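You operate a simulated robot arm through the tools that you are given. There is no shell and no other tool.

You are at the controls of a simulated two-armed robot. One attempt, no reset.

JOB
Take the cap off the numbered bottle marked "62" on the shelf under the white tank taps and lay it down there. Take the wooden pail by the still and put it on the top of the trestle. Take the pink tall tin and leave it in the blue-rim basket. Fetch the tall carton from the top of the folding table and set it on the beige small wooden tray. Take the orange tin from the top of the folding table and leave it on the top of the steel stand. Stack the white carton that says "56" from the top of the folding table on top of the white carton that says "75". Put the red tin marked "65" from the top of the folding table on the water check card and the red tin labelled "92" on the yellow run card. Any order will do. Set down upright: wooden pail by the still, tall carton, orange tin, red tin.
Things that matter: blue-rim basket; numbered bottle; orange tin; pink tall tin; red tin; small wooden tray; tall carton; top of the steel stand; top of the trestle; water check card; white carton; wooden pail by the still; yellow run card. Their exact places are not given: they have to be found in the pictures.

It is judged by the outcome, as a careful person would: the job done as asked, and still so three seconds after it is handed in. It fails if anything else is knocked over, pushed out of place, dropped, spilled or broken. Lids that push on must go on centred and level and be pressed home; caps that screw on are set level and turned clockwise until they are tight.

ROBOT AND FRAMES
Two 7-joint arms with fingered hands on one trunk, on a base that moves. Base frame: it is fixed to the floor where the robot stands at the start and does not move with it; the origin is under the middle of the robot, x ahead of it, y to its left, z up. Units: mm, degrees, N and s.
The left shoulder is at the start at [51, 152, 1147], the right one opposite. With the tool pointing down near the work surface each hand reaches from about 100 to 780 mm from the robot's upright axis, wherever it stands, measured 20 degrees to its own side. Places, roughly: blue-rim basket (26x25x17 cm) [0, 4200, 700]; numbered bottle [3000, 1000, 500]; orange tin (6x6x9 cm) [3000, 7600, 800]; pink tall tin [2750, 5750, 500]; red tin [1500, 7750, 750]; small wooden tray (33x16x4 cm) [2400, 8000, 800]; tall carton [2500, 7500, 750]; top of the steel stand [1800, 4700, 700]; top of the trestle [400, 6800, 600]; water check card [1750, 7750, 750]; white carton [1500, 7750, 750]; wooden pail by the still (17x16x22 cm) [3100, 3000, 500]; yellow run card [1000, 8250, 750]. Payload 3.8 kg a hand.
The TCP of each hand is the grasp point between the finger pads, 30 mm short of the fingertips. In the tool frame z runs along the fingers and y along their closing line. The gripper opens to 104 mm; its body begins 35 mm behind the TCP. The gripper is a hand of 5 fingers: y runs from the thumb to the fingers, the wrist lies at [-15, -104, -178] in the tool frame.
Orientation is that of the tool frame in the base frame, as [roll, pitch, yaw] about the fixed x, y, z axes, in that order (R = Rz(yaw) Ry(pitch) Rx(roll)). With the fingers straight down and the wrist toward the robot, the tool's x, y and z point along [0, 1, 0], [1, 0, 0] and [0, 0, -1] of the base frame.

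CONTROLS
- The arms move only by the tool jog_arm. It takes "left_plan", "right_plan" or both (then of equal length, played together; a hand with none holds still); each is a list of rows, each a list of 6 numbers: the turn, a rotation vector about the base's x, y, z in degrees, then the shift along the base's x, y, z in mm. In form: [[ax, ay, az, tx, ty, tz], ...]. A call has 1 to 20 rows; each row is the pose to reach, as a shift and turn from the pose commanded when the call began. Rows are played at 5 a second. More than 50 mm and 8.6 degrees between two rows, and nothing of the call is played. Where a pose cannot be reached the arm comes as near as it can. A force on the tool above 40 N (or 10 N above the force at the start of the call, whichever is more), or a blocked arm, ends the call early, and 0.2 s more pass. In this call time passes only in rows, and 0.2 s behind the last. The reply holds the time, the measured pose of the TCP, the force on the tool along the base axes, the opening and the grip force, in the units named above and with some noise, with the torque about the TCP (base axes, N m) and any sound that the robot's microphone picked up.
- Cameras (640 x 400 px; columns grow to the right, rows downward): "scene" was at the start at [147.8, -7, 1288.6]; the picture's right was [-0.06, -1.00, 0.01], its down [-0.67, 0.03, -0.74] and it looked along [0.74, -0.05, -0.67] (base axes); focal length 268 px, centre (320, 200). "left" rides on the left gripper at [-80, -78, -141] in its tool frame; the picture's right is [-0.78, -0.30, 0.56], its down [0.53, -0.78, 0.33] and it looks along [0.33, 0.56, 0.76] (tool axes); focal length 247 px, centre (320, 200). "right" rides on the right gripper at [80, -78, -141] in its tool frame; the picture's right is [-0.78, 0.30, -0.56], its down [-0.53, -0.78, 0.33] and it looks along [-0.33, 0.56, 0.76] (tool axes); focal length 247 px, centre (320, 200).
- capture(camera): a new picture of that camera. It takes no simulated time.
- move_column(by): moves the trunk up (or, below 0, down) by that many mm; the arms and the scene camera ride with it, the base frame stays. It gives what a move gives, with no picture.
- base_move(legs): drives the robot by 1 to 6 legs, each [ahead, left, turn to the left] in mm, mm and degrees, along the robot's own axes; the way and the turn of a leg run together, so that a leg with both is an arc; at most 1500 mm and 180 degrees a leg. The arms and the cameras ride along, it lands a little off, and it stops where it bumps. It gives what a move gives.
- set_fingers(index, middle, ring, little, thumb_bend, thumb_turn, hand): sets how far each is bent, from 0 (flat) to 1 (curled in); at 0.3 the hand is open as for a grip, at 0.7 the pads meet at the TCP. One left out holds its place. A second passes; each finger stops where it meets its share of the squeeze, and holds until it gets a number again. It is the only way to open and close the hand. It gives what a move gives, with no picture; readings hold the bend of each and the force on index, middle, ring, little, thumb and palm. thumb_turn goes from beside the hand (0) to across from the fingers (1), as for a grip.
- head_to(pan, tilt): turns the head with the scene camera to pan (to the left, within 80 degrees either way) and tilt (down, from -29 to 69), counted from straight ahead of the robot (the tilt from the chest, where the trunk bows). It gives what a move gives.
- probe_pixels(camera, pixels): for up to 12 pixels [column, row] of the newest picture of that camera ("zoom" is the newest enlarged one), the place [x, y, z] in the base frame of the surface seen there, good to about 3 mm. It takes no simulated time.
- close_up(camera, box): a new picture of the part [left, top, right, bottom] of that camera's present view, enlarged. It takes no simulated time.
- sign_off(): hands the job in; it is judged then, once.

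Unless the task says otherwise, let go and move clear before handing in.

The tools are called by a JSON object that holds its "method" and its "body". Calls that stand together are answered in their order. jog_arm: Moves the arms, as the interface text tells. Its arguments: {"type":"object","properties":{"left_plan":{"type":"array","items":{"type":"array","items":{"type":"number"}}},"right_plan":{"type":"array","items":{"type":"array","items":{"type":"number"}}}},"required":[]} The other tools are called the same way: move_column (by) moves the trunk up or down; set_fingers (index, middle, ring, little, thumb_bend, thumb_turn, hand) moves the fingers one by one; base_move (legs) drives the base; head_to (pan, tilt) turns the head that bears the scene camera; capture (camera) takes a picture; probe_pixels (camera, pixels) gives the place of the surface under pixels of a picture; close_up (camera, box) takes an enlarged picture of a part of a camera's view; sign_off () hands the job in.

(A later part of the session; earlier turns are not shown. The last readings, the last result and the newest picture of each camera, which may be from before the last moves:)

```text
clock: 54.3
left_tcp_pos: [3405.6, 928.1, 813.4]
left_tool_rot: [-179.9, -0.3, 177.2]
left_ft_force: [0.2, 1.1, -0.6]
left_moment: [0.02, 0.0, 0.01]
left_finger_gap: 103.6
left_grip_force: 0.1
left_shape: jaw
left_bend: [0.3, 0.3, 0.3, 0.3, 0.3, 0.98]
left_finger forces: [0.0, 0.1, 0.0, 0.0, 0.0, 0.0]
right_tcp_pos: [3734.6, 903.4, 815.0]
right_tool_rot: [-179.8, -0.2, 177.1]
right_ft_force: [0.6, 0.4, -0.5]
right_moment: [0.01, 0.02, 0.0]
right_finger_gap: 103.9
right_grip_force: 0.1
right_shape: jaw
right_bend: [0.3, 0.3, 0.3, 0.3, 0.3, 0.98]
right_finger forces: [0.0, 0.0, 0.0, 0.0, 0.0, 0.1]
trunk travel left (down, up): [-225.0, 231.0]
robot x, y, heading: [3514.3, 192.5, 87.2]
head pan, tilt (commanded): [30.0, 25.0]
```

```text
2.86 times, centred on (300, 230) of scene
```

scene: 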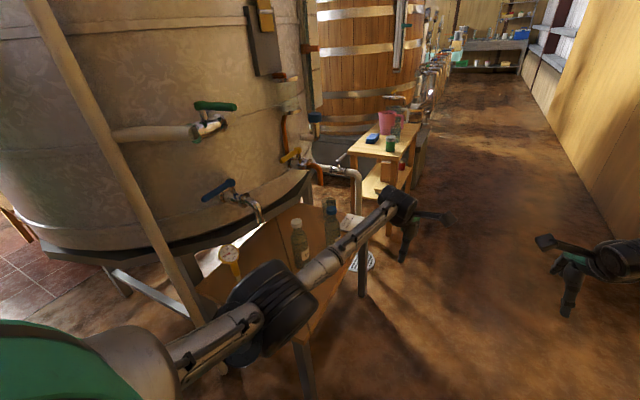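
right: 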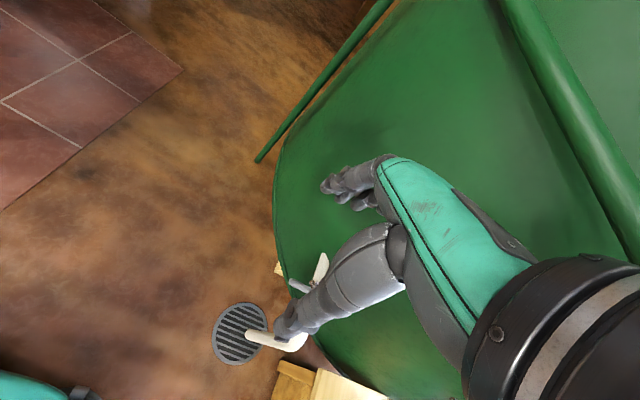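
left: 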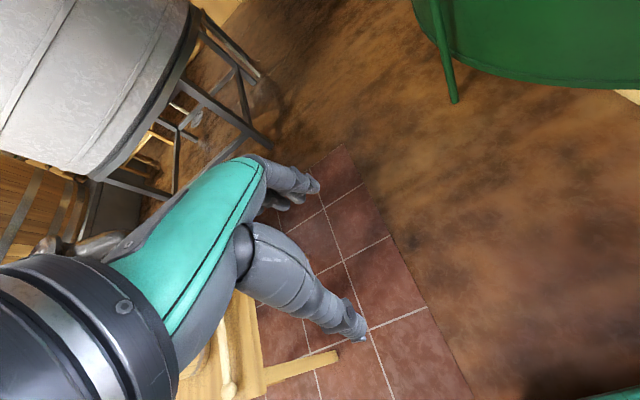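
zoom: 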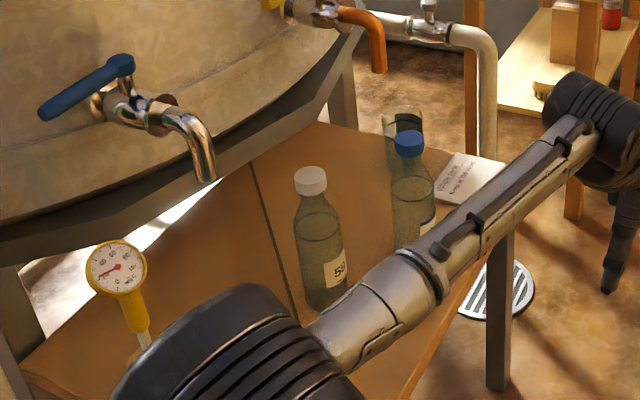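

Both capped bottles are visible: a white-capped one with a label starting "5" at (335,265) in the close-up and a blue-capped one. I'll go around to face the shelf from the passage side.

{"method": "base_move", "body": {"legs": [[800, -280, 0]]}}

{"method": "jog_arm", "body": {"left_plan": [[0, 0, 0, 0, -40, 0], [0, 0, 0, 0, -80, 10], [0, 0, 0, 0, -120, 30], [0, 0, 0, 0, -160, 60], [0, 0, 0, 0, -200, 90], [0, 0, 0, 0, -240, 120]], "right_plan": [[0, 0, 0, 0, -40, 0], [0, 0, 0, 0, -80, 10], [0, 0, 0, 0, -120, 30], [0, 0, 0, 0, -160, 60], [0, 0, 0, 0, -200, 90], [0, 0, 0, 0, -240, 120]]}}

{"method": "base_move", "body": {"legs": [[0, 0, 92]]}}

{"method": "head_to", "body": {"pan": 0, "tilt": 35}}

{"method": "capture", "body": {"camera": "scene"}}

```text
clock: 58.8
left_tcp_pos: [3741.2, 1696.1, 813.6]
left_tool_rot: [-179.9, -0.4, 176.6]
left_ft_force: [-0.1, 0.1, 0.8]
left_moment: [-0.02, 0.0, 0.02]
left_finger_gap: 103.6
left_grip_force: 0.0
left_shape: jaw
left_bend: [0.3, 0.3, 0.3, 0.3, 0.3, 0.98]
left_finger forces: [0.0, 0.0, 0.0, 0.0, 0.0, 0.1]
right_tcp_pos: [4069.5, 1669.1, 813.8]
right_tool_rot: [-179.9, -0.2, 176.6]
right_ft_force: [0.3, 0.3, 0.5]
right_moment: [-0.01, 0.01, -0.03]
right_finger_gap: 103.9
right_grip_force: 0.0
right_shape: jaw
right_bend: [0.3, 0.3, 0.3, 0.3, 0.3, 0.98]
right_finger forces: [0.0, 0.0, 0.0, 0.1, 0.0, 0.1]
trunk travel left (down, up): [-225.0, 231.0]
robot x, y, heading: [3840.7, 963.6, 86.4]
head pan, tilt (commanded): [30.0, 25.0]
```

```text
clock: 60.2
left_tcp_pos: [3739.7, 1452.9, 935.1]
left_tool_rot: [-180.0, -0.4, 176.7]
left_ft_force: [-0.4, 0.3, -0.3]
left_moment: [0.01, -0.01, 0.01]
left_finger_gap: 104.1
left_grip_force: 0.1
left_shape: jaw
left_bend: [0.3, 0.3, 0.3, 0.3, 0.3, 0.98]
left_finger forces: [0.0, 0.0, 0.0, 0.1, 0.1, 0.1]
right_tcp_pos: [4070.9, 1421.8, 935.7]
right_tool_rot: [-179.9, -0.2, 176.6]
right_ft_force: [-0.9, -0.2, 0.2]
right_moment: [0.02, -0.01, 0.03]
right_finger_gap: 103.7
right_grip_force: 0.1
right_shape: jaw
right_bend: [0.3, 0.3, 0.3, 0.3, 0.3, 0.98]
right_finger forces: [0.0, 0.0, 0.0, 0.0, 0.0, 0.0]
trunk travel left (down, up): [-225.0, 231.0]
robot x, y, heading: [3841.2, 962.8, 86.7]
head pan, tilt (commanded): [30.0, 25.0]
```

```text
clock: 64.4
left_tcp_pos: [3351.3, 851.3, 933.8]
left_tool_rot: [-179.9, -0.3, -92.4]
left_ft_force: [0.1, 0.5, 0.4]
left_moment: [-0.03, -0.02, -0.01]
left_finger_gap: 103.9
left_grip_force: 0.0
left_shape: jaw
left_bend: [0.3, 0.3, 0.3, 0.3, 0.3, 0.98]
left_finger forces: [0.0, 0.0, 0.0, 0.1, 0.1, 0.1]
right_tcp_pos: [3375.8, 1181.7, 934.1]
right_tool_rot: [-179.8, -0.1, -92.4]
right_ft_force: [0.1, 0.2, 0.1]
right_moment: [-0.03, -0.01, -0.02]
right_finger_gap: 103.9
right_grip_force: 0.1
right_shape: jaw
right_bend: [0.3, 0.3, 0.3, 0.3, 0.3, 0.98]
right_finger forces: [0.0, 0.0, 0.0, 0.1, 0.0, 0.0]
trunk travel left (down, up): [-225.0, 231.0]
robot x, y, heading: [3840.8, 961.8, 177.6]
head pan, tilt (commanded): [30.0, 25.0]
```

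```text
clock: 65.4
left_tcp_pos: [3350.6, 852.4, 932.1]
left_tool_rot: [-180.0, -0.3, -92.4]
left_ft_force: [0.5, 0.7, 0.7]
left_moment: [0.0, 0.04, -0.02]
left_finger_gap: 104.1
left_grip_force: 0.0
left_shape: jaw
left_bend: [0.3, 0.3, 0.3, 0.3, 0.3, 0.98]
left_finger forces: [0.0, 0.0, 0.0, 0.0, 0.0, 0.1]
right_tcp_pos: [3376.5, 1182.5, 932.8]
right_tool_rot: [-179.8, -0.2, -92.3]
right_ft_force: [0.6, -0.3, -0.2]
right_moment: [0.04, -0.01, 0.01]
right_finger_gap: 104.0
right_grip_force: 0.0
right_shape: jaw
right_bend: [0.3, 0.3, 0.3, 0.3, 0.3, 0.98]
right_finger forces: [0.0, 0.0, 0.0, 0.0, 0.0, 0.0]
trunk travel left (down, up): [-225.0, 231.0]
robot x, y, heading: [3839.7, 960.3, 177.3]
head pan, tilt (commanded): [0.0, 35.0]
```

```text
taken
```

scene: 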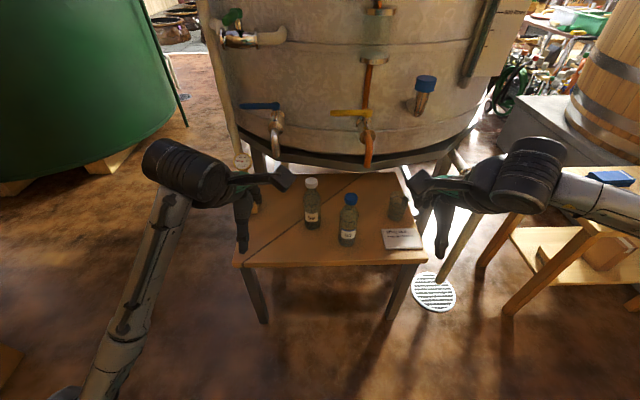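

Now the shelf is in full view with two bottles at (311,205) and (347,220), a jar at (397,205) and a card. I'll zoom in to read the labels.

{"method": "close_up", "body": {"camera": "scene", "box": [280, 165, 430, 260]}}

{"method": "probe_pixels", "body": {"camera": "scene", "pixels": [[311, 183], [311, 227], [349, 199], [347, 245], [347, 225], [397, 200], [240, 265], [425, 262], [277, 150], [367, 165], [400, 240], [411, 180]]}}

```text
4.21 times, centred on (355, 212) of scene
```

zoom: 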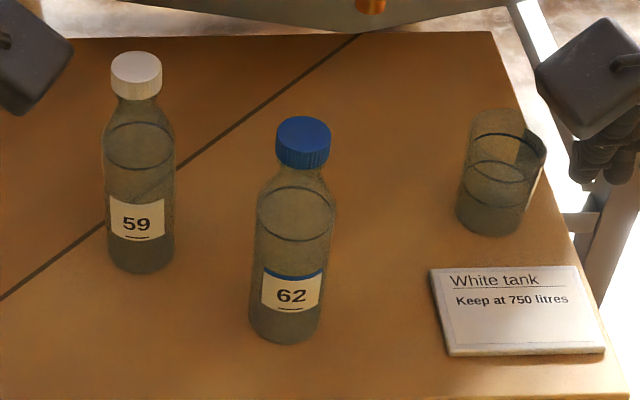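

```text
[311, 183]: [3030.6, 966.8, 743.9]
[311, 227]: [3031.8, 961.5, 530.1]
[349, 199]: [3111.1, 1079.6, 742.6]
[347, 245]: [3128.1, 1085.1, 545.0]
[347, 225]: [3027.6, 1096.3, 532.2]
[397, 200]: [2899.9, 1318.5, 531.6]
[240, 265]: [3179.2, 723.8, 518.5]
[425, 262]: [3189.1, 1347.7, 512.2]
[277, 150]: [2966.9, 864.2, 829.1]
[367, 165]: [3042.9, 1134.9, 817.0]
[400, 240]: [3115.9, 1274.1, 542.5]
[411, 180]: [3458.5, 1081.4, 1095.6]
```

The labels read "59" (white cap) and "62" (blue cap, at about [3100,1080], cap top near z 745). I'll centre on bottle 62, lower the trunk, and look again from closer.

{"method": "base_move", "body": {"legs": [[140, -120, 2.5]]}}

{"method": "move_column", "body": {"by": -150}}

{"method": "head_to", "body": {"pan": 0, "tilt": 40}}

{"method": "capture", "body": {"camera": "scene"}}

{"method": "close_up", "body": {"camera": "scene", "box": [200, 100, 420, 240]}}

```text
clock: 66.9
left_tcp_pos: [3220.6, 953.2, 932.3]
left_tool_rot: [-179.9, -0.3, -90.0]
left_ft_force: [0.1, -0.1, 0.6]
left_moment: [0.0, -0.01, 0.02]
left_finger_gap: 104.0
left_grip_force: 0.0
left_shape: jaw
left_bend: [0.3, 0.3, 0.3, 0.3, 0.3, 0.98]
left_finger forces: [0.1, 0.0, 0.1, 0.0, 0.0, 0.0]
right_tcp_pos: [3233.2, 1284.7, 935.2]
right_tool_rot: [-179.8, -0.2, -90.0]
right_ft_force: [-0.2, -1.0, 0.5]
right_moment: [-0.03, 0.0, 0.0]
right_finger_gap: 103.7
right_grip_force: 0.0
right_shape: jaw
right_bend: [0.3, 0.3, 0.3, 0.3, 0.3, 0.98]
right_finger forces: [0.1, 0.0, 0.0, 0.1, 0.0, 0.0]
trunk travel left (down, up): [-225.0, 231.0]
robot x, y, heading: [3707.3, 1085.9, 180.4]
head pan, tilt (commanded): [0.0, 35.0]
```

```text
clock: 68.6
left_tcp_pos: [3221.8, 951.9, 783.9]
left_tool_rot: [180.0, -0.3, -90.0]
left_ft_force: [-1.1, 0.2, -0.2]
left_moment: [-0.01, 0.0, 0.01]
left_finger_gap: 103.8
left_grip_force: 0.1
left_shape: jaw
left_bend: [0.3, 0.3, 0.3, 0.3, 0.3, 0.98]
left_finger forces: [0.1, 0.0, 0.0, 0.1, 0.0, 0.0]
right_tcp_pos: [3234.0, 1285.4, 785.5]
right_tool_rot: [-179.9, -0.2, -90.2]
right_ft_force: [0.3, -0.2, -0.2]
right_moment: [0.01, 0.02, 0.03]
right_finger_gap: 104.0
right_grip_force: 0.0
right_shape: jaw
right_bend: [0.3, 0.3, 0.3, 0.3, 0.3, 0.98]
right_finger forces: [0.1, 0.0, 0.0, 0.0, 0.0, 0.0]
trunk travel left (down, up): [-75.0, 381.0]
robot x, y, heading: [3708.2, 1083.2, 180.1]
head pan, tilt (commanded): [0.0, 35.0]
```

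```text
clock: 69.3
left_tcp_pos: [3221.3, 952.5, 783.4]
left_tool_rot: [-179.8, -0.3, -90.0]
left_ft_force: [0.0, -0.3, -0.6]
left_moment: [0.01, 0.0, -0.02]
left_finger_gap: 103.7
left_grip_force: 0.0
left_shape: jaw
left_bend: [0.3, 0.3, 0.3, 0.3, 0.3, 0.98]
left_finger forces: [0.0, 0.1, 0.0, 0.0, 0.0, 0.0]
right_tcp_pos: [3232.7, 1284.6, 783.8]
right_tool_rot: [-179.8, -0.3, -90.0]
right_ft_force: [0.5, -0.5, -0.4]
right_moment: [0.0, 0.01, -0.01]
right_finger_gap: 104.0
right_grip_force: 0.0
right_shape: jaw
right_bend: [0.3, 0.3, 0.3, 0.3, 0.3, 0.98]
right_finger forces: [0.1, 0.0, 0.0, 0.0, 0.0, 0.0]
trunk travel left (down, up): [-75.0, 381.0]
robot x, y, heading: [3706.6, 1084.7, 179.7]
head pan, tilt (commanded): [0.0, 40.0]
```

```text
taken
```

scene: 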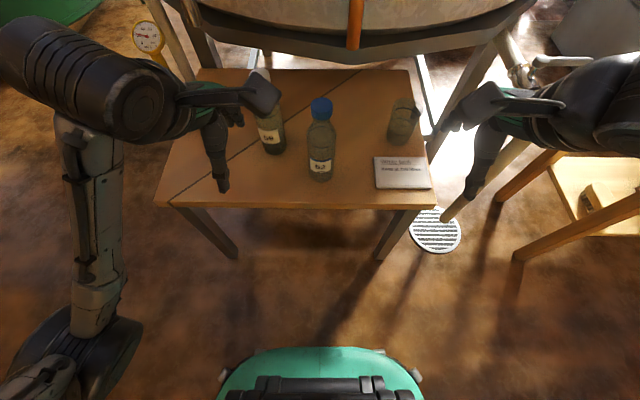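

```text
2.86 times, centred on (310, 170) of scene
```

zoom: 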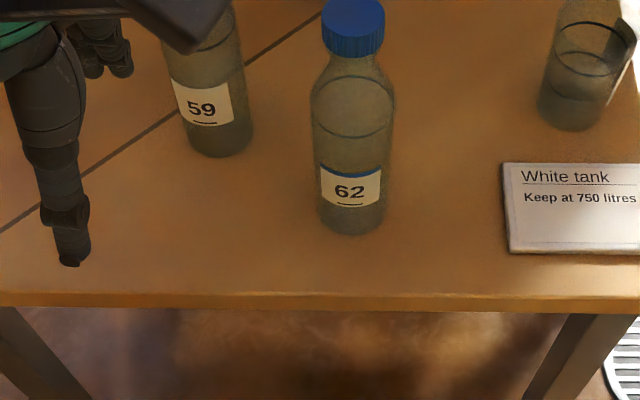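

Bottle 62 is at (320,150) with clear space on the robot's side. I'll probe the cap edges, bottle base, shelf edge, and my base's front (320,355).

{"method": "probe_pixels", "body": {"camera": "zoom", "pixels": [[353, 12], [353, 40], [326, 35], [381, 35], [350, 195], [350, 235], [320, 190], [390, 120], [350, 300], [353, 5], [353, 52], [215, 150]]}}

{"method": "probe_pixels", "body": {"camera": "scene", "pixels": [[320, 352], [230, 385], [322, 100], [322, 205], [355, 40], [355, 20], [320, 380]]}}

```text
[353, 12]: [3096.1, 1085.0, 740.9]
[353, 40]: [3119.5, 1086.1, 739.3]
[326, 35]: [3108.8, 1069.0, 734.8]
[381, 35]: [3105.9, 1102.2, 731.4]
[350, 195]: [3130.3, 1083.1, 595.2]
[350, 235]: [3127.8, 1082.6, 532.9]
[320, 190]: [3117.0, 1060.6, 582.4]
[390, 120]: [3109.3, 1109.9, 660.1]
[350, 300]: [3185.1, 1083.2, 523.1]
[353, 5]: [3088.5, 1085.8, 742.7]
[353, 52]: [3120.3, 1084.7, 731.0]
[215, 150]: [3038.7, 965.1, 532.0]
```

```text
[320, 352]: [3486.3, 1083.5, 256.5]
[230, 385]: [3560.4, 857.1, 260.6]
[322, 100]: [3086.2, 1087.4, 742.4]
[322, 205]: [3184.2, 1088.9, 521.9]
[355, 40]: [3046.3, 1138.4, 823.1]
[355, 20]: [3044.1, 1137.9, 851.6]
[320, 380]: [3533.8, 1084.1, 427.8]
```

Cap centre is about [3102,1085], top z 742, dia ~35; the bottle is ~57 mm wide. I'll turn the right hand to point forward for a side grip on the bottle while it is clear of the shelf.

{"method": "jog_arm", "body": {"right_plan": [[-5.78, 3.34, -3.34, 7, -3, -10], [-11.56, 6.68, -6.68, 14, -6, -19], [-17.34, 10.01, -10.01, 21, -10, -29], [-23.12, 13.35, -13.35, 28, -13, -38], [-28.9, 16.69, -16.69, 35, -16, -48], [-34.68, 20.03, -20.03, 42, -19, -57], [-40.46, 23.36, -23.36, 49, -22, -67], [-46.25, 26.7, -26.7, 55, -26, -77], [-52.03, 30.04, -30.04, 62, -29, -86], [-57.81, 33.38, -33.38, 69, -32, -96], [-63.59, 36.72, -36.72, 76, -35, -105], [-69.37, 40.05, -40.05, 83, -39, -115], [-75.15, 43.39, -43.39, 90, -42, -124], [-80.93, 46.73, -46.73, 97, -45, -134]], "left_plan": [[0, 0, 0, 5, -5, 6], [0, 0, 0, 10, -10, 12], [0, 0, 0, 15, -15, 18], [0, 0, 0, 20, -20, 24], [0, 0, 0, 25, -25, 30], [0, 0, 0, 30, -30, 36], [0, 0, 0, 35, -35, 42], [0, 0, 0, 40, -40, 48], [0, 0, 0, 45, -45, 54], [0, 0, 0, 50, -50, 60], [0, 0, 0, 50, -50, 60], [0, 0, 0, 50, -50, 60], [0, 0, 0, 50, -50, 60], [0, 0, 0, 50, -50, 60]]}}

{"method": "capture", "body": {"camera": "scene"}}

{"method": "capture", "body": {"camera": "right"}}

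```text
clock: 72.5
left_tcp_pos: [3247.2, 907.0, 846.9]
left_tool_rot: [-179.7, -0.3, -90.0]
left_ft_force: [0.1, -0.6, 0.1]
left_moment: [0.01, 0.0, 0.0]
left_finger_gap: 103.8
left_grip_force: 0.1
left_shape: jaw
left_bend: [0.3, 0.3, 0.3, 0.3, 0.3, 0.98]
left_finger forces: [0.0, 0.0, 0.0, 0.0, 0.0, 0.0]
left hand out of reach, approached as far as the arm can: row 6, 7, 8, 9, 10, 11, 12, 13, 14
right_tcp_pos: [3316.5, 1275.1, 680.9]
right_tool_rot: [64.5, -84.5, -37.2]
right_ft_force: [0.8, 0.4, -0.2]
right_moment: [-0.01, 0.02, -0.01]
right_finger_gap: 104.0
right_grip_force: 0.1
right_shape: jaw
right_bend: [0.3, 0.3, 0.3, 0.3, 0.3, 0.98]
right_finger forces: [0.0, 0.0, 0.0, 0.1, 0.0, 0.1]
right hand out of reach, approached as far as the arm can: row 1, 2, 3, 4, 5, 6, 7, 8, 9, 10
trunk travel left (down, up): [-75.0, 381.0]
robot x, y, heading: [3707.7, 1084.4, 179.9]
head pan, tilt (commanded): [0.0, 40.0]
stopped in row 14 (right hand): the arm was blocked; the commanded pose is now the measured one
```

```text
taken
```

scene: 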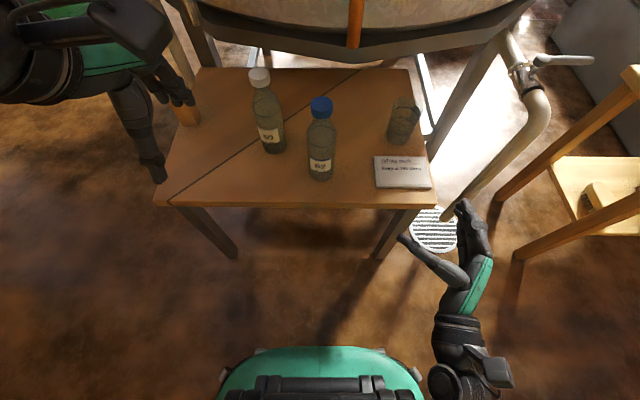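

```text
taken
```

right: 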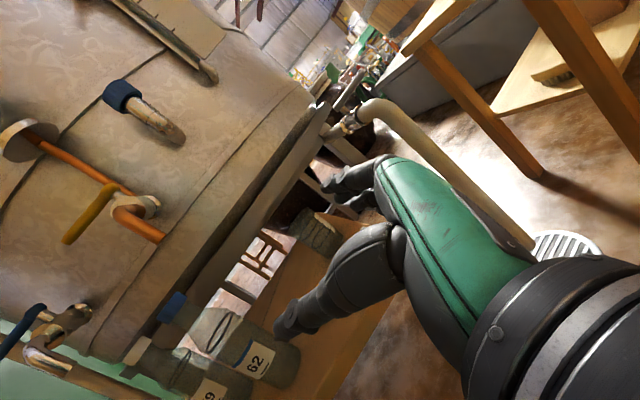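

The right hand now points forward-left (tool z ≈ [-0.89,-0.46,0.04]) with thumb left, fingers right. I'll bring it to a pre-grasp point off bottle 62 at body height with a small orientation correction.

{"method": "jog_arm", "body": {"right_plan": [[-0.8, -1.1, 0.7, -24, -20, -18], [-1.6, -2.2, 1.4, -48, -45, -36], [-2.4, -3.3, 2.0, -72, -72, -54], [-3.2, -4.4, 2.7, -90, -98, -71], [-3.2, -4.4, 2.7, -101, -125, -71]]}}

{"method": "capture", "body": {"camera": "scene"}}

{"method": "capture", "body": {"camera": "right"}}

```text
clock: 73.3
left_tcp_pos: [3246.0, 906.7, 847.4]
left_tool_rot: [-179.8, -0.3, -90.1]
left_ft_force: [0.7, 0.7, 0.1]
left_moment: [0.01, 0.03, 0.0]
left_finger_gap: 103.9
left_grip_force: 0.0
left_shape: jaw
left_bend: [0.3, 0.3, 0.3, 0.3, 0.3, 0.98]
left_finger forces: [0.0, 0.0, 0.1, 0.0, 0.0, 0.0]
right_tcp_pos: [3246.4, 1293.5, 613.9]
right_tool_rot: [117.7, -81.9, -95.6]
right_ft_force: [-0.7, -0.4, 0.0]
right_moment: [0.02, 0.04, -0.02]
right_finger_gap: 103.8
right_grip_force: 0.1
right_shape: jaw
right_bend: [0.3, 0.3, 0.3, 0.3, 0.3, 0.98]
right_finger forces: [0.1, 0.1, 0.1, 0.1, 0.0, 0.0]
trunk travel left (down, up): [-75.0, 381.0]
robot x, y, heading: [3705.4, 1085.3, 180.0]
head pan, tilt (commanded): [0.0, 40.0]
stopped in row 4 (right hand): the arm was blocked; the commanded pose is now the measured one
```

```text
taken
```

scene: 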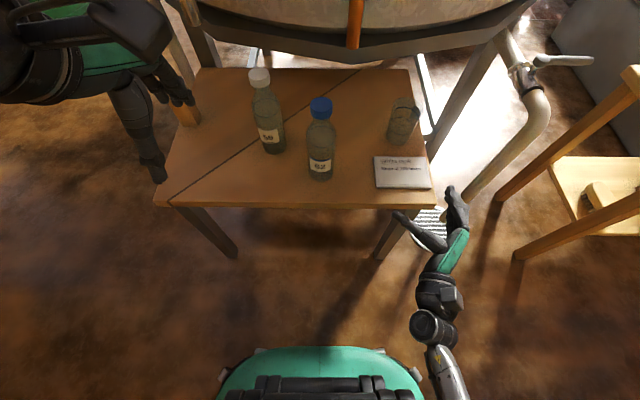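

```text
taken
```

right: 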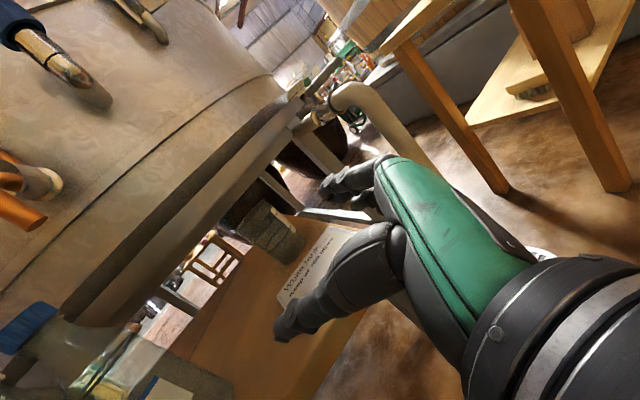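

The arm was blocked because the wrist was too close to my body. I'll back the base up 60 mm, then send the hand forward first and then left.

{"method": "base_move", "body": {"legs": [[-70, 0, 0]]}}

{"method": "jog_arm", "body": {"right_plan": [[-1.0, 0, 1.0, -40, -5, 8], [-2.0, 0, 2.0, -75, -15, 15], [-3.5, 0, 3.5, -95, -45, 15], [-5.0, 0, 5.0, -100, -85, 12], [-6.5, 0, 6.5, -100, -115, 6], [-8.05, 0.2, 7.8, -100, -143, 0]]}}

{"method": "capture", "body": {"camera": "scene"}}

{"method": "capture", "body": {"camera": "right"}}

```text
clock: 74.3
left_tcp_pos: [3319.1, 906.9, 850.1]
left_tool_rot: [179.9, -0.4, -90.0]
left_ft_force: [0.4, -0.2, -0.1]
left_moment: [0.01, 0.02, 0.05]
left_finger_gap: 104.0
left_grip_force: 0.0
left_shape: jaw
left_bend: [0.3, 0.3, 0.3, 0.3, 0.3, 0.98]
left_finger forces: [0.1, 0.0, 0.0, 0.1, 0.0, 0.1]
right_tcp_pos: [3318.2, 1294.3, 615.3]
right_tool_rot: [117.1, -82.0, -95.0]
right_ft_force: [0.4, -0.4, 0.5]
right_moment: [-0.02, 0.01, 0.03]
right_finger_gap: 104.1
right_grip_force: 0.1
right_shape: jaw
right_bend: [0.3, 0.3, 0.3, 0.3, 0.3, 0.98]
right_finger forces: [0.0, 0.1, 0.0, 0.1, 0.1, 0.0]
trunk travel left (down, up): [-75.0, 381.0]
robot x, y, heading: [3775.9, 1081.8, 179.8]
head pan, tilt (commanded): [0.0, 40.0]
```

```text
clock: 75.5
left_tcp_pos: [3317.2, 908.7, 850.7]
left_tool_rot: [-179.9, -0.3, -90.0]
left_ft_force: [0.1, 0.5, 0.2]
left_moment: [0.02, 0.01, 0.01]
left_finger_gap: 103.9
left_grip_force: 0.0
left_shape: jaw
left_bend: [0.3, 0.3, 0.3, 0.3, 0.3, 0.98]
left_finger forces: [0.0, 0.0, 0.1, 0.0, 0.0, 0.1]
right_tcp_pos: [3249.0, 1277.2, 582.6]
right_tool_rot: [138.1, -77.4, -112.9]
right_ft_force: [-0.7, 0.2, -0.1]
right_moment: [0.01, 0.01, 0.02]
right_finger_gap: 103.9
right_grip_force: 0.2
right_shape: jaw
right_bend: [0.3, 0.3, 0.3, 0.3, 0.3, 0.98]
right_finger forces: [0.0, 0.0, 0.0, 0.0, 0.0, 0.1]
trunk travel left (down, up): [-75.0, 381.0]
robot x, y, heading: [3782.6, 1085.7, 180.1]
head pan, tilt (commanded): [0.0, 40.0]
stopped in row 5 (right hand): the arm was blocked; the commanded pose is now the measured one
```

```text
taken
```

scene: 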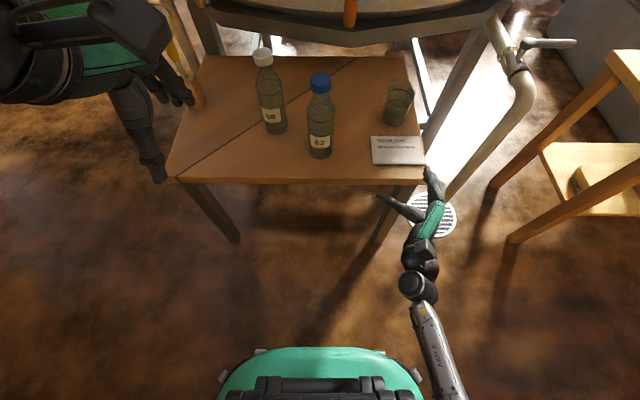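

```text
taken
```

right: 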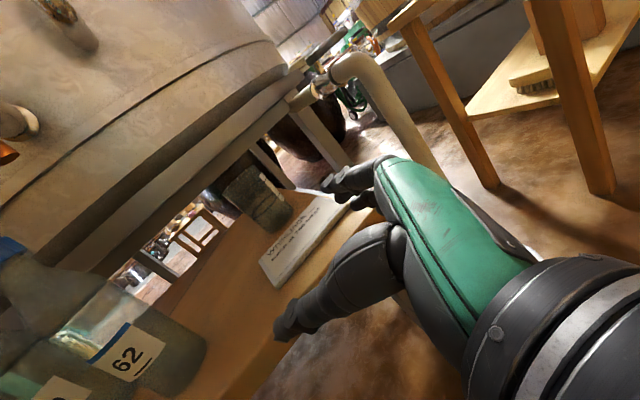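

The right arm keeps being blocked short of the goal and the hand sags; I'll look at the arm's posture to see why.

{"method": "head_to", "body": {"pan": -35, "tilt": 60}}

{"method": "capture", "body": {"camera": "scene"}}

```text
clock: 76.5
left_tcp_pos: [3317.6, 907.7, 849.6]
left_tool_rot: [-179.9, -0.3, -90.0]
left_ft_force: [-0.3, -0.2, -1.1]
left_moment: [0.02, -0.02, 0.0]
left_finger_gap: 103.8
left_grip_force: 0.1
left_shape: jaw
left_bend: [0.3, 0.3, 0.3, 0.3, 0.3, 0.98]
left_finger forces: [0.0, 0.0, 0.1, 0.0, 0.1, 0.0]
right_tcp_pos: [3250.5, 1274.4, 578.1]
right_tool_rot: [139.7, -77.1, -114.3]
right_ft_force: [0.5, -0.6, -0.3]
right_moment: [-0.02, 0.07, -0.01]
right_finger_gap: 104.0
right_grip_force: 0.1
right_shape: jaw
right_bend: [0.3, 0.3, 0.3, 0.3, 0.3, 0.98]
right_finger forces: [0.0, 0.0, 0.0, 0.1, 0.1, 0.1]
trunk travel left (down, up): [-75.0, 381.0]
robot x, y, heading: [3775.4, 1087.2, 179.7]
head pan, tilt (commanded): [-35.0, 60.0]
```

```text
taken
```

scene: 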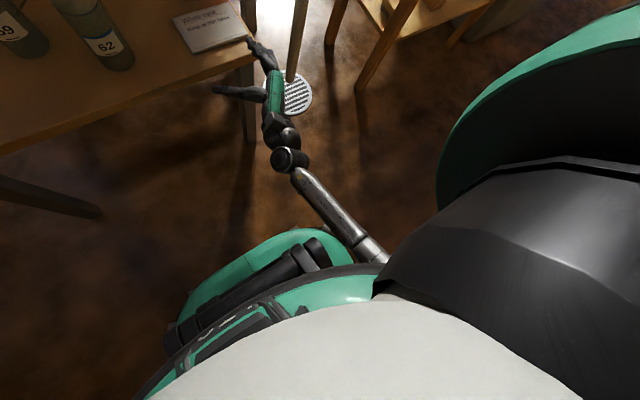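

The right elbow is tucked against my trunk, so a straight-ahead hand pose doesn't suit. I'll swing the hand to come in from the right instead (elbow out), pointing mostly left, staying off the shelf.

{"method": "jog_arm", "body": {"right_plan": [[-2.2, 0.2, 6.6, 0, 12, 14], [-4.4, 0.3, 13.1, 0, 24, 28], [-6.5, 0.5, 19.7, 0, 36, 42], [-8.7, 0.7, 26.3, 0, 48, 54], [-10.9, 0.8, 32.8, 0, 58, 62], [-13.1, 1.0, 39.4, 0, 66, 68]]}}

{"method": "capture", "body": {"camera": "scene"}}

```text
clock: 77.1
left_tcp_pos: [3317.8, 908.1, 847.5]
left_tool_rot: [-179.8, -0.3, -90.0]
left_ft_force: [-0.3, -0.7, -0.1]
left_moment: [0.03, -0.01, 0.01]
left_finger_gap: 103.8
left_grip_force: 0.1
left_shape: jaw
left_bend: [0.3, 0.3, 0.3, 0.3, 0.3, 0.98]
left_finger forces: [0.0, 0.1, 0.1, 0.0, 0.0, 0.0]
right_tcp_pos: [3247.2, 1255.4, 605.9]
right_tool_rot: [-100.0, -84.8, 131.1]
right_ft_force: [-0.3, -0.6, 0.5]
right_moment: [-0.03, -0.03, -0.02]
right_finger_gap: 104.0
right_grip_force: 0.1
right_shape: jaw
right_bend: [0.3, 0.3, 0.3, 0.3, 0.3, 0.98]
right_finger forces: [0.0, 0.1, 0.0, 0.0, 0.0, 0.0]
trunk travel left (down, up): [-75.0, 381.0]
robot x, y, heading: [3778.2, 1083.7, 180.1]
head pan, tilt (commanded): [-35.0, 60.0]
stopped in row 2 (right hand): the arm was blocked; the commanded pose is now the measured one
```

```text
taken
```

scene: 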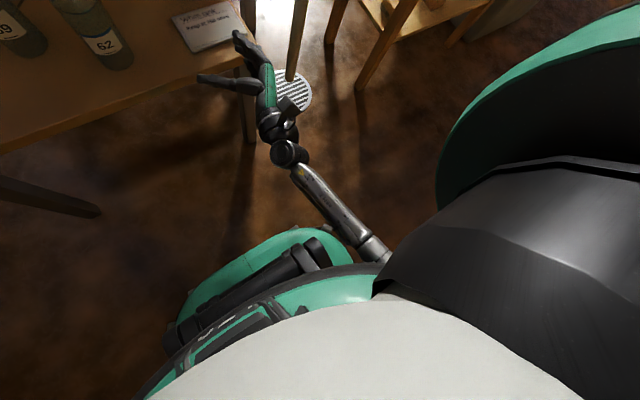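

It is still jammed near the trunk. I'll free it by moving the hand up and outwards in small steps.

{"method": "jog_arm", "body": {"right_plan": [[0, 0, 0, -10, 20, 30], [0, 0, 0, -20, 40, 60], [0, 0, 0, -30, 60, 90], [0, 0, 0, -30, 80, 120]]}}

{"method": "head_to", "body": {"pan": -60, "tilt": 45}}

{"method": "capture", "body": {"camera": "scene"}}

```text
clock: 78.0
left_tcp_pos: [3317.2, 908.9, 846.5]
left_tool_rot: [-179.8, -0.3, -89.9]
left_ft_force: [0.1, -0.6, -0.5]
left_moment: [-0.02, -0.01, 0.02]
left_finger_gap: 103.5
left_grip_force: 0.2
left_shape: jaw
left_bend: [0.3, 0.3, 0.3, 0.3, 0.3, 0.98]
left_finger forces: [0.0, 0.0, 0.0, 0.0, 0.0, 0.0]
right_tcp_pos: [3256.1, 1325.7, 639.2]
right_tool_rot: [-170.8, -77.8, -153.7]
right_ft_force: [0.2, 0.2, -0.4]
right_moment: [0.01, 0.03, -0.01]
right_finger_gap: 104.0
right_grip_force: 0.1
right_shape: jaw
right_bend: [0.3, 0.3, 0.3, 0.3, 0.3, 0.98]
right_finger forces: [0.0, 0.1, 0.1, 0.1, 0.0, 0.1]
trunk travel left (down, up): [-75.0, 381.0]
robot x, y, heading: [3778.2, 1082.7, 180.0]
head pan, tilt (commanded): [-35.0, 60.0]
stopped in row 4 (right hand): the arm was blocked; the commanded pose is now the measured one
```

```text
clock: 78.8
left_tcp_pos: [3317.4, 907.9, 847.9]
left_tool_rot: [-179.8, -0.2, -90.0]
left_ft_force: [1.1, -0.7, 0.4]
left_moment: [-0.03, 0.02, 0.02]
left_finger_gap: 103.9
left_grip_force: 0.2
left_shape: jaw
left_bend: [0.3, 0.3, 0.3, 0.3, 0.3, 0.98]
left_finger forces: [0.1, 0.0, 0.0, 0.1, 0.0, 0.0]
right_tcp_pos: [3256.3, 1326.2, 641.4]
right_tool_rot: [-171.4, -77.7, -153.1]
right_ft_force: [-0.8, 0.2, 0.7]
right_moment: [-0.03, -0.01, 0.0]
right_finger_gap: 104.0
right_grip_force: 0.1
right_shape: jaw
right_bend: [0.3, 0.3, 0.3, 0.3, 0.3, 0.98]
right_finger forces: [0.0, 0.0, 0.0, 0.0, 0.0, 0.1]
trunk travel left (down, up): [-75.0, 381.0]
robot x, y, heading: [3780.8, 1084.3, 180.0]
head pan, tilt (commanded): [-60.0, 45.0]
```

```text
taken
```

scene: 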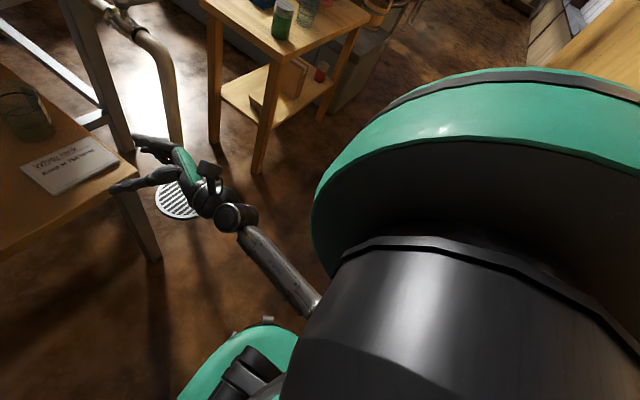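

The forearm runs in under my chest, so the elbow is inside. I'll unwind the wrist back to fingers-down while raising the hand, which should bring the elbow out again.

{"method": "jog_arm", "body": {"right_plan": [[6.0, -3.0, 3.9, -3, 3, 14], [12.0, -5.9, 7.8, -6, 6, 28], [18.1, -8.9, 11.7, -9, 9, 42], [24.1, -11.9, 15.7, -12, 12, 56], [30.1, -14.8, 19.6, -15, 15, 70], [36.1, -17.8, 23.5, -18, 18, 84], [42.2, -20.8, 27.4, -21, 20, 98], [48.2, -23.7, 31.3, -24, 20, 112], [54.2, -26.7, 35.2, -26, 20, 126], [60.2, -29.7, 39.2, -26, 20, 140], [66.3, -32.6, 43.1, -26, 20, 150], [72.3, -35.6, 47.0, -26, 20, 160]]}}

{"method": "capture", "body": {"camera": "scene"}}

```text
clock: 79.8
left_tcp_pos: [3317.1, 907.4, 851.8]
left_tool_rot: [180.0, -0.3, -90.1]
left_ft_force: [-0.3, -0.1, 0.1]
left_moment: [-0.03, -0.01, 0.04]
left_finger_gap: 103.8
left_grip_force: 0.1
left_shape: jaw
left_bend: [0.3, 0.3, 0.3, 0.3, 0.3, 0.98]
left_finger forces: [0.0, 0.0, 0.0, 0.0, 0.0, 0.0]
right_tcp_pos: [3273.1, 1313.1, 653.7]
right_tool_rot: [-170.4, -61.8, -144.1]
right_ft_force: [-0.9, -0.3, 0.1]
right_moment: [0.0, 0.03, -0.02]
right_finger_gap: 103.6
right_grip_force: 0.0
right_shape: jaw
right_bend: [0.3, 0.3, 0.3, 0.3, 0.3, 0.98]
right_finger forces: [0.0, 0.0, 0.0, 0.0, 0.1, 0.1]
trunk travel left (down, up): [-75.0, 381.0]
robot x, y, heading: [3779.6, 1085.7, 180.1]
head pan, tilt (commanded): [-60.0, 45.0]
stopped in row 4 (right hand): the arm was blocked; the commanded pose is now the measured one
```

```text
taken
```

scene: 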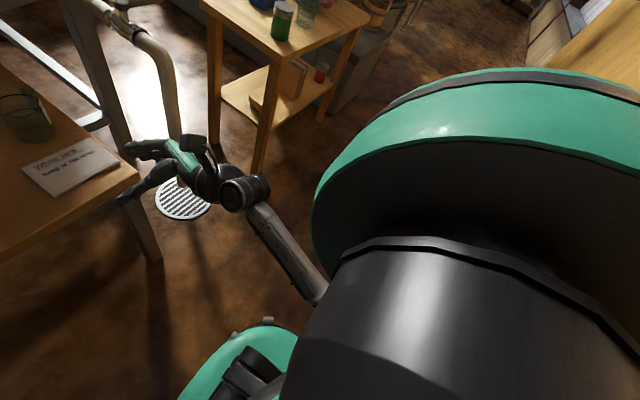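

I'll back the base away from the shelf to get room, then stretch the right arm far forward to pull the elbow out from under the chest.

{"method": "base_move", "body": {"legs": [[-220, 0, 0]]}}

{"method": "jog_arm", "body": {"right_plan": [[0, 0, 0, -30, 20, 0], [0, 0, 0, -60, 40, 0], [0, 0, 0, -90, 60, 0], [0, 0, 0, -120, 80, 0], [0, 0, 0, -150, 100, 0], [0, 0, 0, -180, 120, 0], [0, 0, 0, -210, 140, 0]]}}

{"method": "capture", "body": {"camera": "scene"}}

```text
clock: 81.5
left_tcp_pos: [3538.5, 910.1, 849.0]
left_tool_rot: [-180.0, -0.3, -90.2]
left_ft_force: [-0.6, 0.1, 0.2]
left_moment: [-0.01, 0.0, 0.0]
left_finger_gap: 103.9
left_grip_force: 0.1
left_shape: jaw
left_bend: [0.3, 0.3, 0.3, 0.3, 0.3, 0.98]
left_finger forces: [0.0, 0.1, 0.1, 0.0, 0.0, 0.0]
right_tcp_pos: [3494.4, 1313.7, 649.9]
right_tool_rot: [-169.7, -61.6, -145.0]
right_ft_force: [0.1, 1.1, 0.5]
right_moment: [-0.02, 0.01, -0.01]
right_finger_gap: 103.6
right_grip_force: 0.1
right_shape: jaw
right_bend: [0.3, 0.3, 0.3, 0.3, 0.3, 0.98]
right_finger forces: [0.0, 0.1, 0.1, 0.0, 0.1, 0.1]
trunk travel left (down, up): [-75.0, 381.0]
robot x, y, heading: [3998.8, 1083.5, 180.1]
head pan, tilt (commanded): [-60.0, 45.0]
```

```text
clock: 82.0
left_tcp_pos: [3537.5, 908.7, 852.4]
left_tool_rot: [179.8, -0.3, -90.2]
left_ft_force: [-0.4, 0.6, 0.1]
left_moment: [-0.01, 0.05, 0.0]
left_finger_gap: 103.7
left_grip_force: 0.0
left_shape: jaw
left_bend: [0.3, 0.3, 0.3, 0.3, 0.3, 0.98]
left_finger forces: [0.0, 0.1, 0.0, 0.0, 0.0, 0.0]
right_tcp_pos: [3494.8, 1306.0, 590.0]
right_tool_rot: [-141.6, -58.3, -173.7]
right_ft_force: [0.2, -0.6, 0.6]
right_moment: [0.01, -0.01, 0.03]
right_finger_gap: 103.9
right_grip_force: 0.0
right_shape: jaw
right_bend: [0.3, 0.3, 0.3, 0.3, 0.3, 0.98]
right_finger forces: [0.0, 0.1, 0.0, 0.0, 0.1, 0.0]
trunk travel left (down, up): [-75.0, 381.0]
robot x, y, heading: [3998.1, 1082.2, 179.8]
head pan, tilt (commanded): [-60.0, 45.0]
stopped in row 2 (right hand): the arm was blocked; the commanded pose is now the measured one
```

```text
taken
```

scene: 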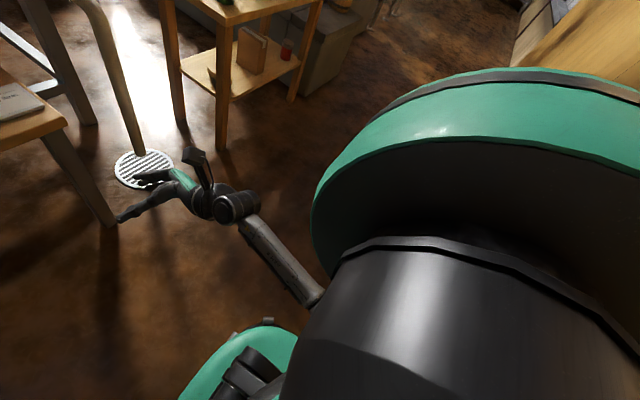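

The forearm isn't moving at all, only the wrist, so the elbow is probably jammed against my lower body since the trunk was lowered. I'll raise the trunk to free it.

{"method": "move_column", "body": {"by": 150}}

{"method": "capture", "body": {"camera": "scene"}}

{"method": "capture", "body": {"camera": "left"}}

```text
clock: 83.8
left_tcp_pos: [3536.2, 908.6, 997.9]
left_tool_rot: [-179.8, -0.3, -90.2]
left_ft_force: [0.2, -0.5, -0.3]
left_moment: [-0.01, 0.0, 0.01]
left_finger_gap: 103.8
left_grip_force: 0.1
left_shape: jaw
left_bend: [0.3, 0.3, 0.3, 0.3, 0.3, 0.98]
left_finger forces: [0.0, 0.0, 0.1, 0.0, 0.0, 0.0]
right_tcp_pos: [3494.4, 1305.9, 733.5]
right_tool_rot: [-141.5, -57.9, -173.9]
right_ft_force: [0.1, 0.3, -0.2]
right_moment: [0.0, 0.0, -0.01]
right_finger_gap: 104.0
right_grip_force: 0.1
right_shape: jaw
right_bend: [0.3, 0.3, 0.3, 0.3, 0.3, 0.98]
right_finger forces: [0.1, 0.0, 0.0, 0.0, 0.1, 0.0]
trunk travel left (down, up): [-225.0, 231.0]
robot x, y, heading: [3997.7, 1082.5, 180.0]
head pan, tilt (commanded): [-60.0, 45.0]
```

```text
taken
```

scene: 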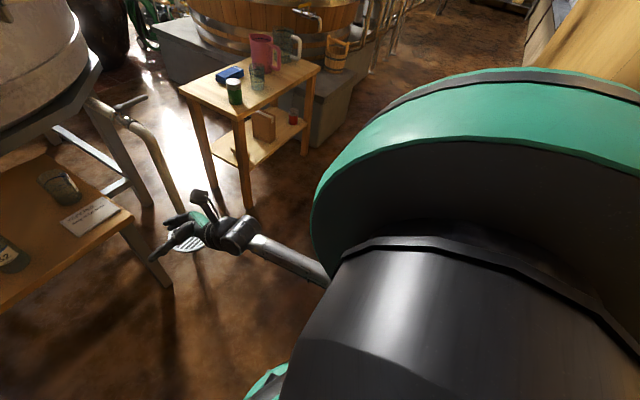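

```text
taken
```

left: 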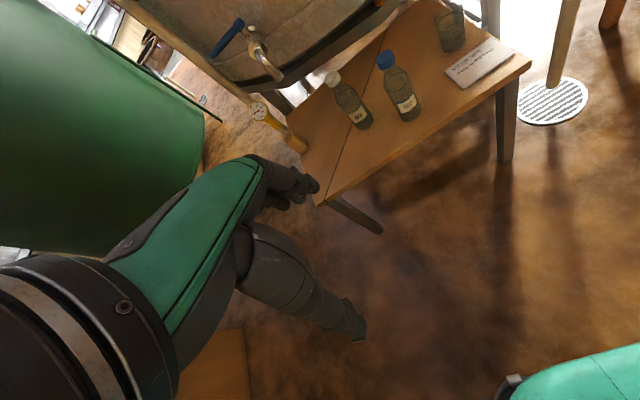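

Trunk is up and the arm rode along. I'll try drawing the right hand forward and outward again.

{"method": "jog_arm", "body": {"right_plan": [[0, 0, 0, -30, 10, 5], [0, 0, 0, -60, 20, 10], [0, 0, 0, -90, 30, 15], [0, 0, 0, -120, 40, 20], [0, 0, 0, -150, 50, 25]]}}

{"method": "capture", "body": {"camera": "scene"}}

```text
clock: 85.0
left_tcp_pos: [3537.4, 909.0, 997.9]
left_tool_rot: [-179.8, -0.3, -90.1]
left_ft_force: [-0.1, 0.3, 0.9]
left_moment: [-0.01, 0.01, -0.04]
left_finger_gap: 103.8
left_grip_force: 0.1
left_shape: jaw
left_bend: [0.3, 0.3, 0.3, 0.3, 0.3, 0.98]
left_finger forces: [0.1, 0.1, 0.1, 0.0, 0.0, 0.1]
right_tcp_pos: [3346.0, 1354.0, 757.1]
right_tool_rot: [-141.3, -57.7, -174.1]
right_ft_force: [0.0, 0.6, 0.1]
right_moment: [0.01, -0.03, 0.0]
right_finger_gap: 103.8
right_grip_force: 0.0
right_shape: jaw
right_bend: [0.3, 0.3, 0.3, 0.3, 0.3, 0.98]
right_finger forces: [0.0, 0.0, 0.1, 0.0, 0.0, 0.0]
trunk travel left (down, up): [-225.0, 231.0]
robot x, y, heading: [3994.1, 1083.9, 179.8]
head pan, tilt (commanded): [-60.0, 45.0]
```

```text
taken
```

scene: 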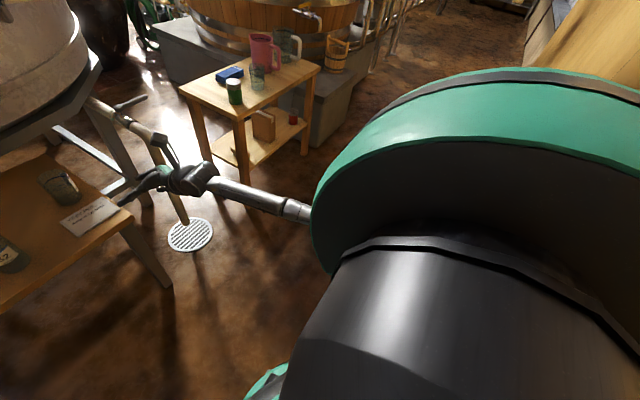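

The arm is free again (it was jammed only with the trunk low). I'll set the hand level, pointing left-forward, here in the open with the trunk up.

{"method": "jog_arm", "body": {"right_plan": [[-1.5, 5.2, 3.3, 14, 1, 1], [-3.0, 10.4, 6.6, 28, 2, 1], [-4.5, 15.6, 9.9, 42, 3, 2], [-6.0, 20.8, 13.2, 56, 4, 2], [-7.5, 26.0, 16.5, 70, 5, 3], [-9.0, 31.2, 19.85, 84, 6, 3]]}}

{"method": "head_to", "body": {"pan": -30, "tilt": 45}}

{"method": "capture", "body": {"camera": "scene"}}

```text
clock: 86.4
left_tcp_pos: [3537.8, 908.4, 998.6]
left_tool_rot: [-179.9, -0.3, -90.2]
left_ft_force: [0.0, 0.8, -0.2]
left_moment: [0.02, 0.0, 0.01]
left_finger_gap: 103.9
left_grip_force: 0.0
left_shape: jaw
left_bend: [0.3, 0.3, 0.3, 0.3, 0.3, 0.98]
left_finger forces: [0.0, 0.1, 0.0, 0.1, 0.0, 0.0]
right_tcp_pos: [3428.4, 1363.7, 761.0]
right_tool_rot: [48.8, -89.7, 16.1]
right_ft_force: [-0.2, 0.0, -0.4]
right_moment: [0.01, 0.01, -0.01]
right_finger_gap: 104.0
right_grip_force: 0.0
right_shape: jaw
right_bend: [0.3, 0.3, 0.3, 0.3, 0.3, 0.98]
right_finger forces: [0.1, 0.0, 0.1, 0.0, 0.0, 0.0]
trunk travel left (down, up): [-225.0, 231.0]
robot x, y, heading: [3999.9, 1077.6, 179.8]
head pan, tilt (commanded): [-60.0, 45.0]
```

```text
clock: 87.3
left_tcp_pos: [3536.3, 908.3, 997.7]
left_tool_rot: [-179.9, -0.3, -90.2]
left_ft_force: [0.2, 1.1, 1.1]
left_moment: [-0.02, 0.05, 0.02]
left_finger_gap: 104.0
left_grip_force: 0.0
left_shape: jaw
left_bend: [0.3, 0.3, 0.3, 0.3, 0.3, 0.98]
left_finger forces: [0.0, 0.1, 0.1, 0.0, 0.1, 0.0]
right_tcp_pos: [3428.0, 1363.1, 760.6]
right_tool_rot: [70.0, -89.8, -5.1]
right_ft_force: [0.0, -0.7, -0.7]
right_moment: [0.02, -0.04, 0.0]
right_finger_gap: 104.1
right_grip_force: 0.0
right_shape: jaw
right_bend: [0.3, 0.3, 0.3, 0.3, 0.3, 0.98]
right_finger forces: [0.0, 0.0, 0.0, 0.0, 0.1, 0.0]
trunk travel left (down, up): [-225.0, 231.0]
robot x, y, heading: [4001.1, 1087.2, 179.4]
head pan, tilt (commanded): [-30.0, 45.0]
```

```text
taken
```

scene: 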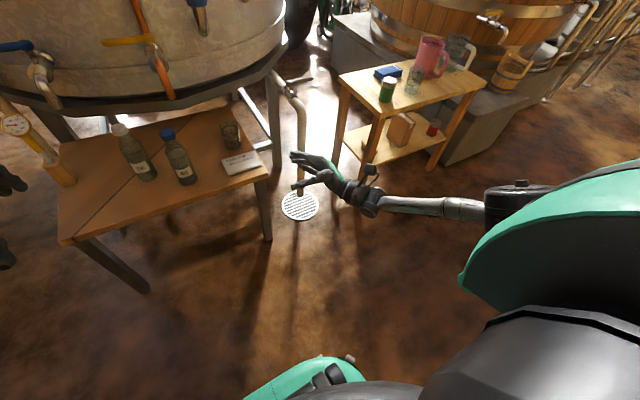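

The hand is now level with the elbow out and no jam. I'll keep this arm pose and position it with base and trunk; first I check the glass, card and taps.

{"method": "close_up", "body": {"camera": "scene", "box": [90, 80, 310, 220]}}

{"method": "probe_pixels", "body": {"camera": "zoom", "pixels": [[400, 120], [410, 195], [385, 160], [430, 155], [375, 250], [470, 265], [460, 215], [275, 305], [232, 150], [265, 225], [420, 115]]}}

```text
2.86 times, centred on (200, 150) of scene
```

zoom: 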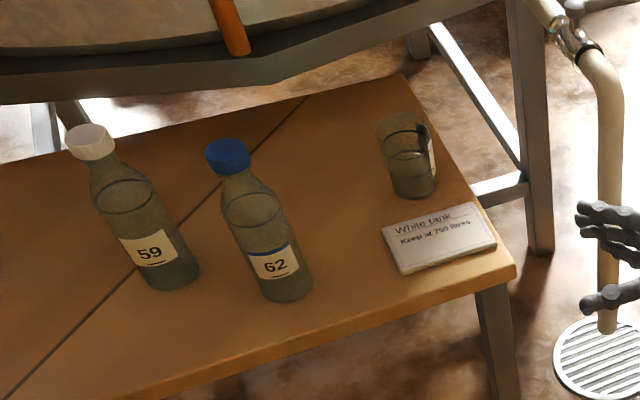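

```text
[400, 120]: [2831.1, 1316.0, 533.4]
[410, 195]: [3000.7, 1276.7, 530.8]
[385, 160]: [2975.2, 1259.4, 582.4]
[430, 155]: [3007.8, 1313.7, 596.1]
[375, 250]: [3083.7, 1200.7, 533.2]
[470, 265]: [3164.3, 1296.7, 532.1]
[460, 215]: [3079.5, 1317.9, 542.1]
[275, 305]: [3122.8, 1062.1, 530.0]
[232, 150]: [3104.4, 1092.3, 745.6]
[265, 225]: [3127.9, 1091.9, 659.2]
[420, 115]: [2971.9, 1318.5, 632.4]
```

The glass stands at about [2980,1285] up to z 632 and the card at x 3085–3165, both clear of the planned path. I'll drive so the right hand is 130 mm off bottle 62, then lower the trunk.

{"method": "base_move", "body": {"legs": [[271, 160, 0.5]]}}

{"method": "head_to", "body": {"pan": -15, "tilt": 42}}

{"method": "capture", "body": {"camera": "scene"}}

```text
clock: 89.4
left_tcp_pos: [3268.3, 747.7, 998.9]
left_tool_rot: [-179.9, -0.4, -90.1]
left_ft_force: [0.5, -0.1, -0.2]
left_moment: [-0.01, -0.01, -0.05]
left_finger_gap: 103.7
left_grip_force: 0.0
left_shape: jaw
left_bend: [0.3, 0.3, 0.3, 0.3, 0.3, 0.98]
left_finger forces: [0.0, 0.0, 0.0, 0.1, 0.1, 0.0]
right_tcp_pos: [3158.2, 1203.0, 761.7]
right_tool_rot: [54.7, -89.8, 10.5]
right_ft_force: [1.1, 0.7, -0.6]
right_moment: [-0.01, 0.03, -0.02]
right_finger_gap: 103.9
right_grip_force: 0.1
right_shape: jaw
right_bend: [0.3, 0.3, 0.3, 0.3, 0.3, 0.98]
right_finger forces: [0.1, 0.0, 0.0, 0.1, 0.0, 0.0]
trunk travel left (down, up): [-225.0, 231.0]
robot x, y, heading: [3732.0, 925.0, 179.8]
head pan, tilt (commanded): [-30.0, 45.0]
```

```text
clock: 90.2
left_tcp_pos: [3267.3, 749.3, 998.7]
left_tool_rot: [-179.9, -0.3, -90.1]
left_ft_force: [-0.7, -0.5, 0.6]
left_moment: [0.0, -0.03, 0.0]
left_finger_gap: 104.0
left_grip_force: 0.1
left_shape: jaw
left_bend: [0.3, 0.3, 0.3, 0.3, 0.3, 0.98]
left_finger forces: [0.1, 0.1, 0.0, 0.1, 0.0, 0.0]
right_tcp_pos: [3158.4, 1201.9, 762.5]
right_tool_rot: [70.9, -89.6, -5.8]
right_ft_force: [0.2, 0.5, 0.3]
right_moment: [0.0, 0.0, -0.03]
right_finger_gap: 104.1
right_grip_force: 0.0
right_shape: jaw
right_bend: [0.3, 0.3, 0.3, 0.3, 0.3, 0.98]
right_finger forces: [0.0, 0.0, 0.0, 0.0, 0.0, 0.0]
trunk travel left (down, up): [-225.0, 231.0]
robot x, y, heading: [3728.5, 923.6, 179.8]
head pan, tilt (commanded): [-15.0, 42.0]
```

```text
taken
```

scene: 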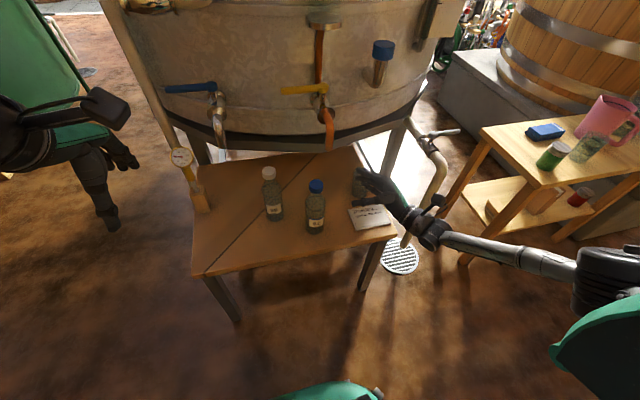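

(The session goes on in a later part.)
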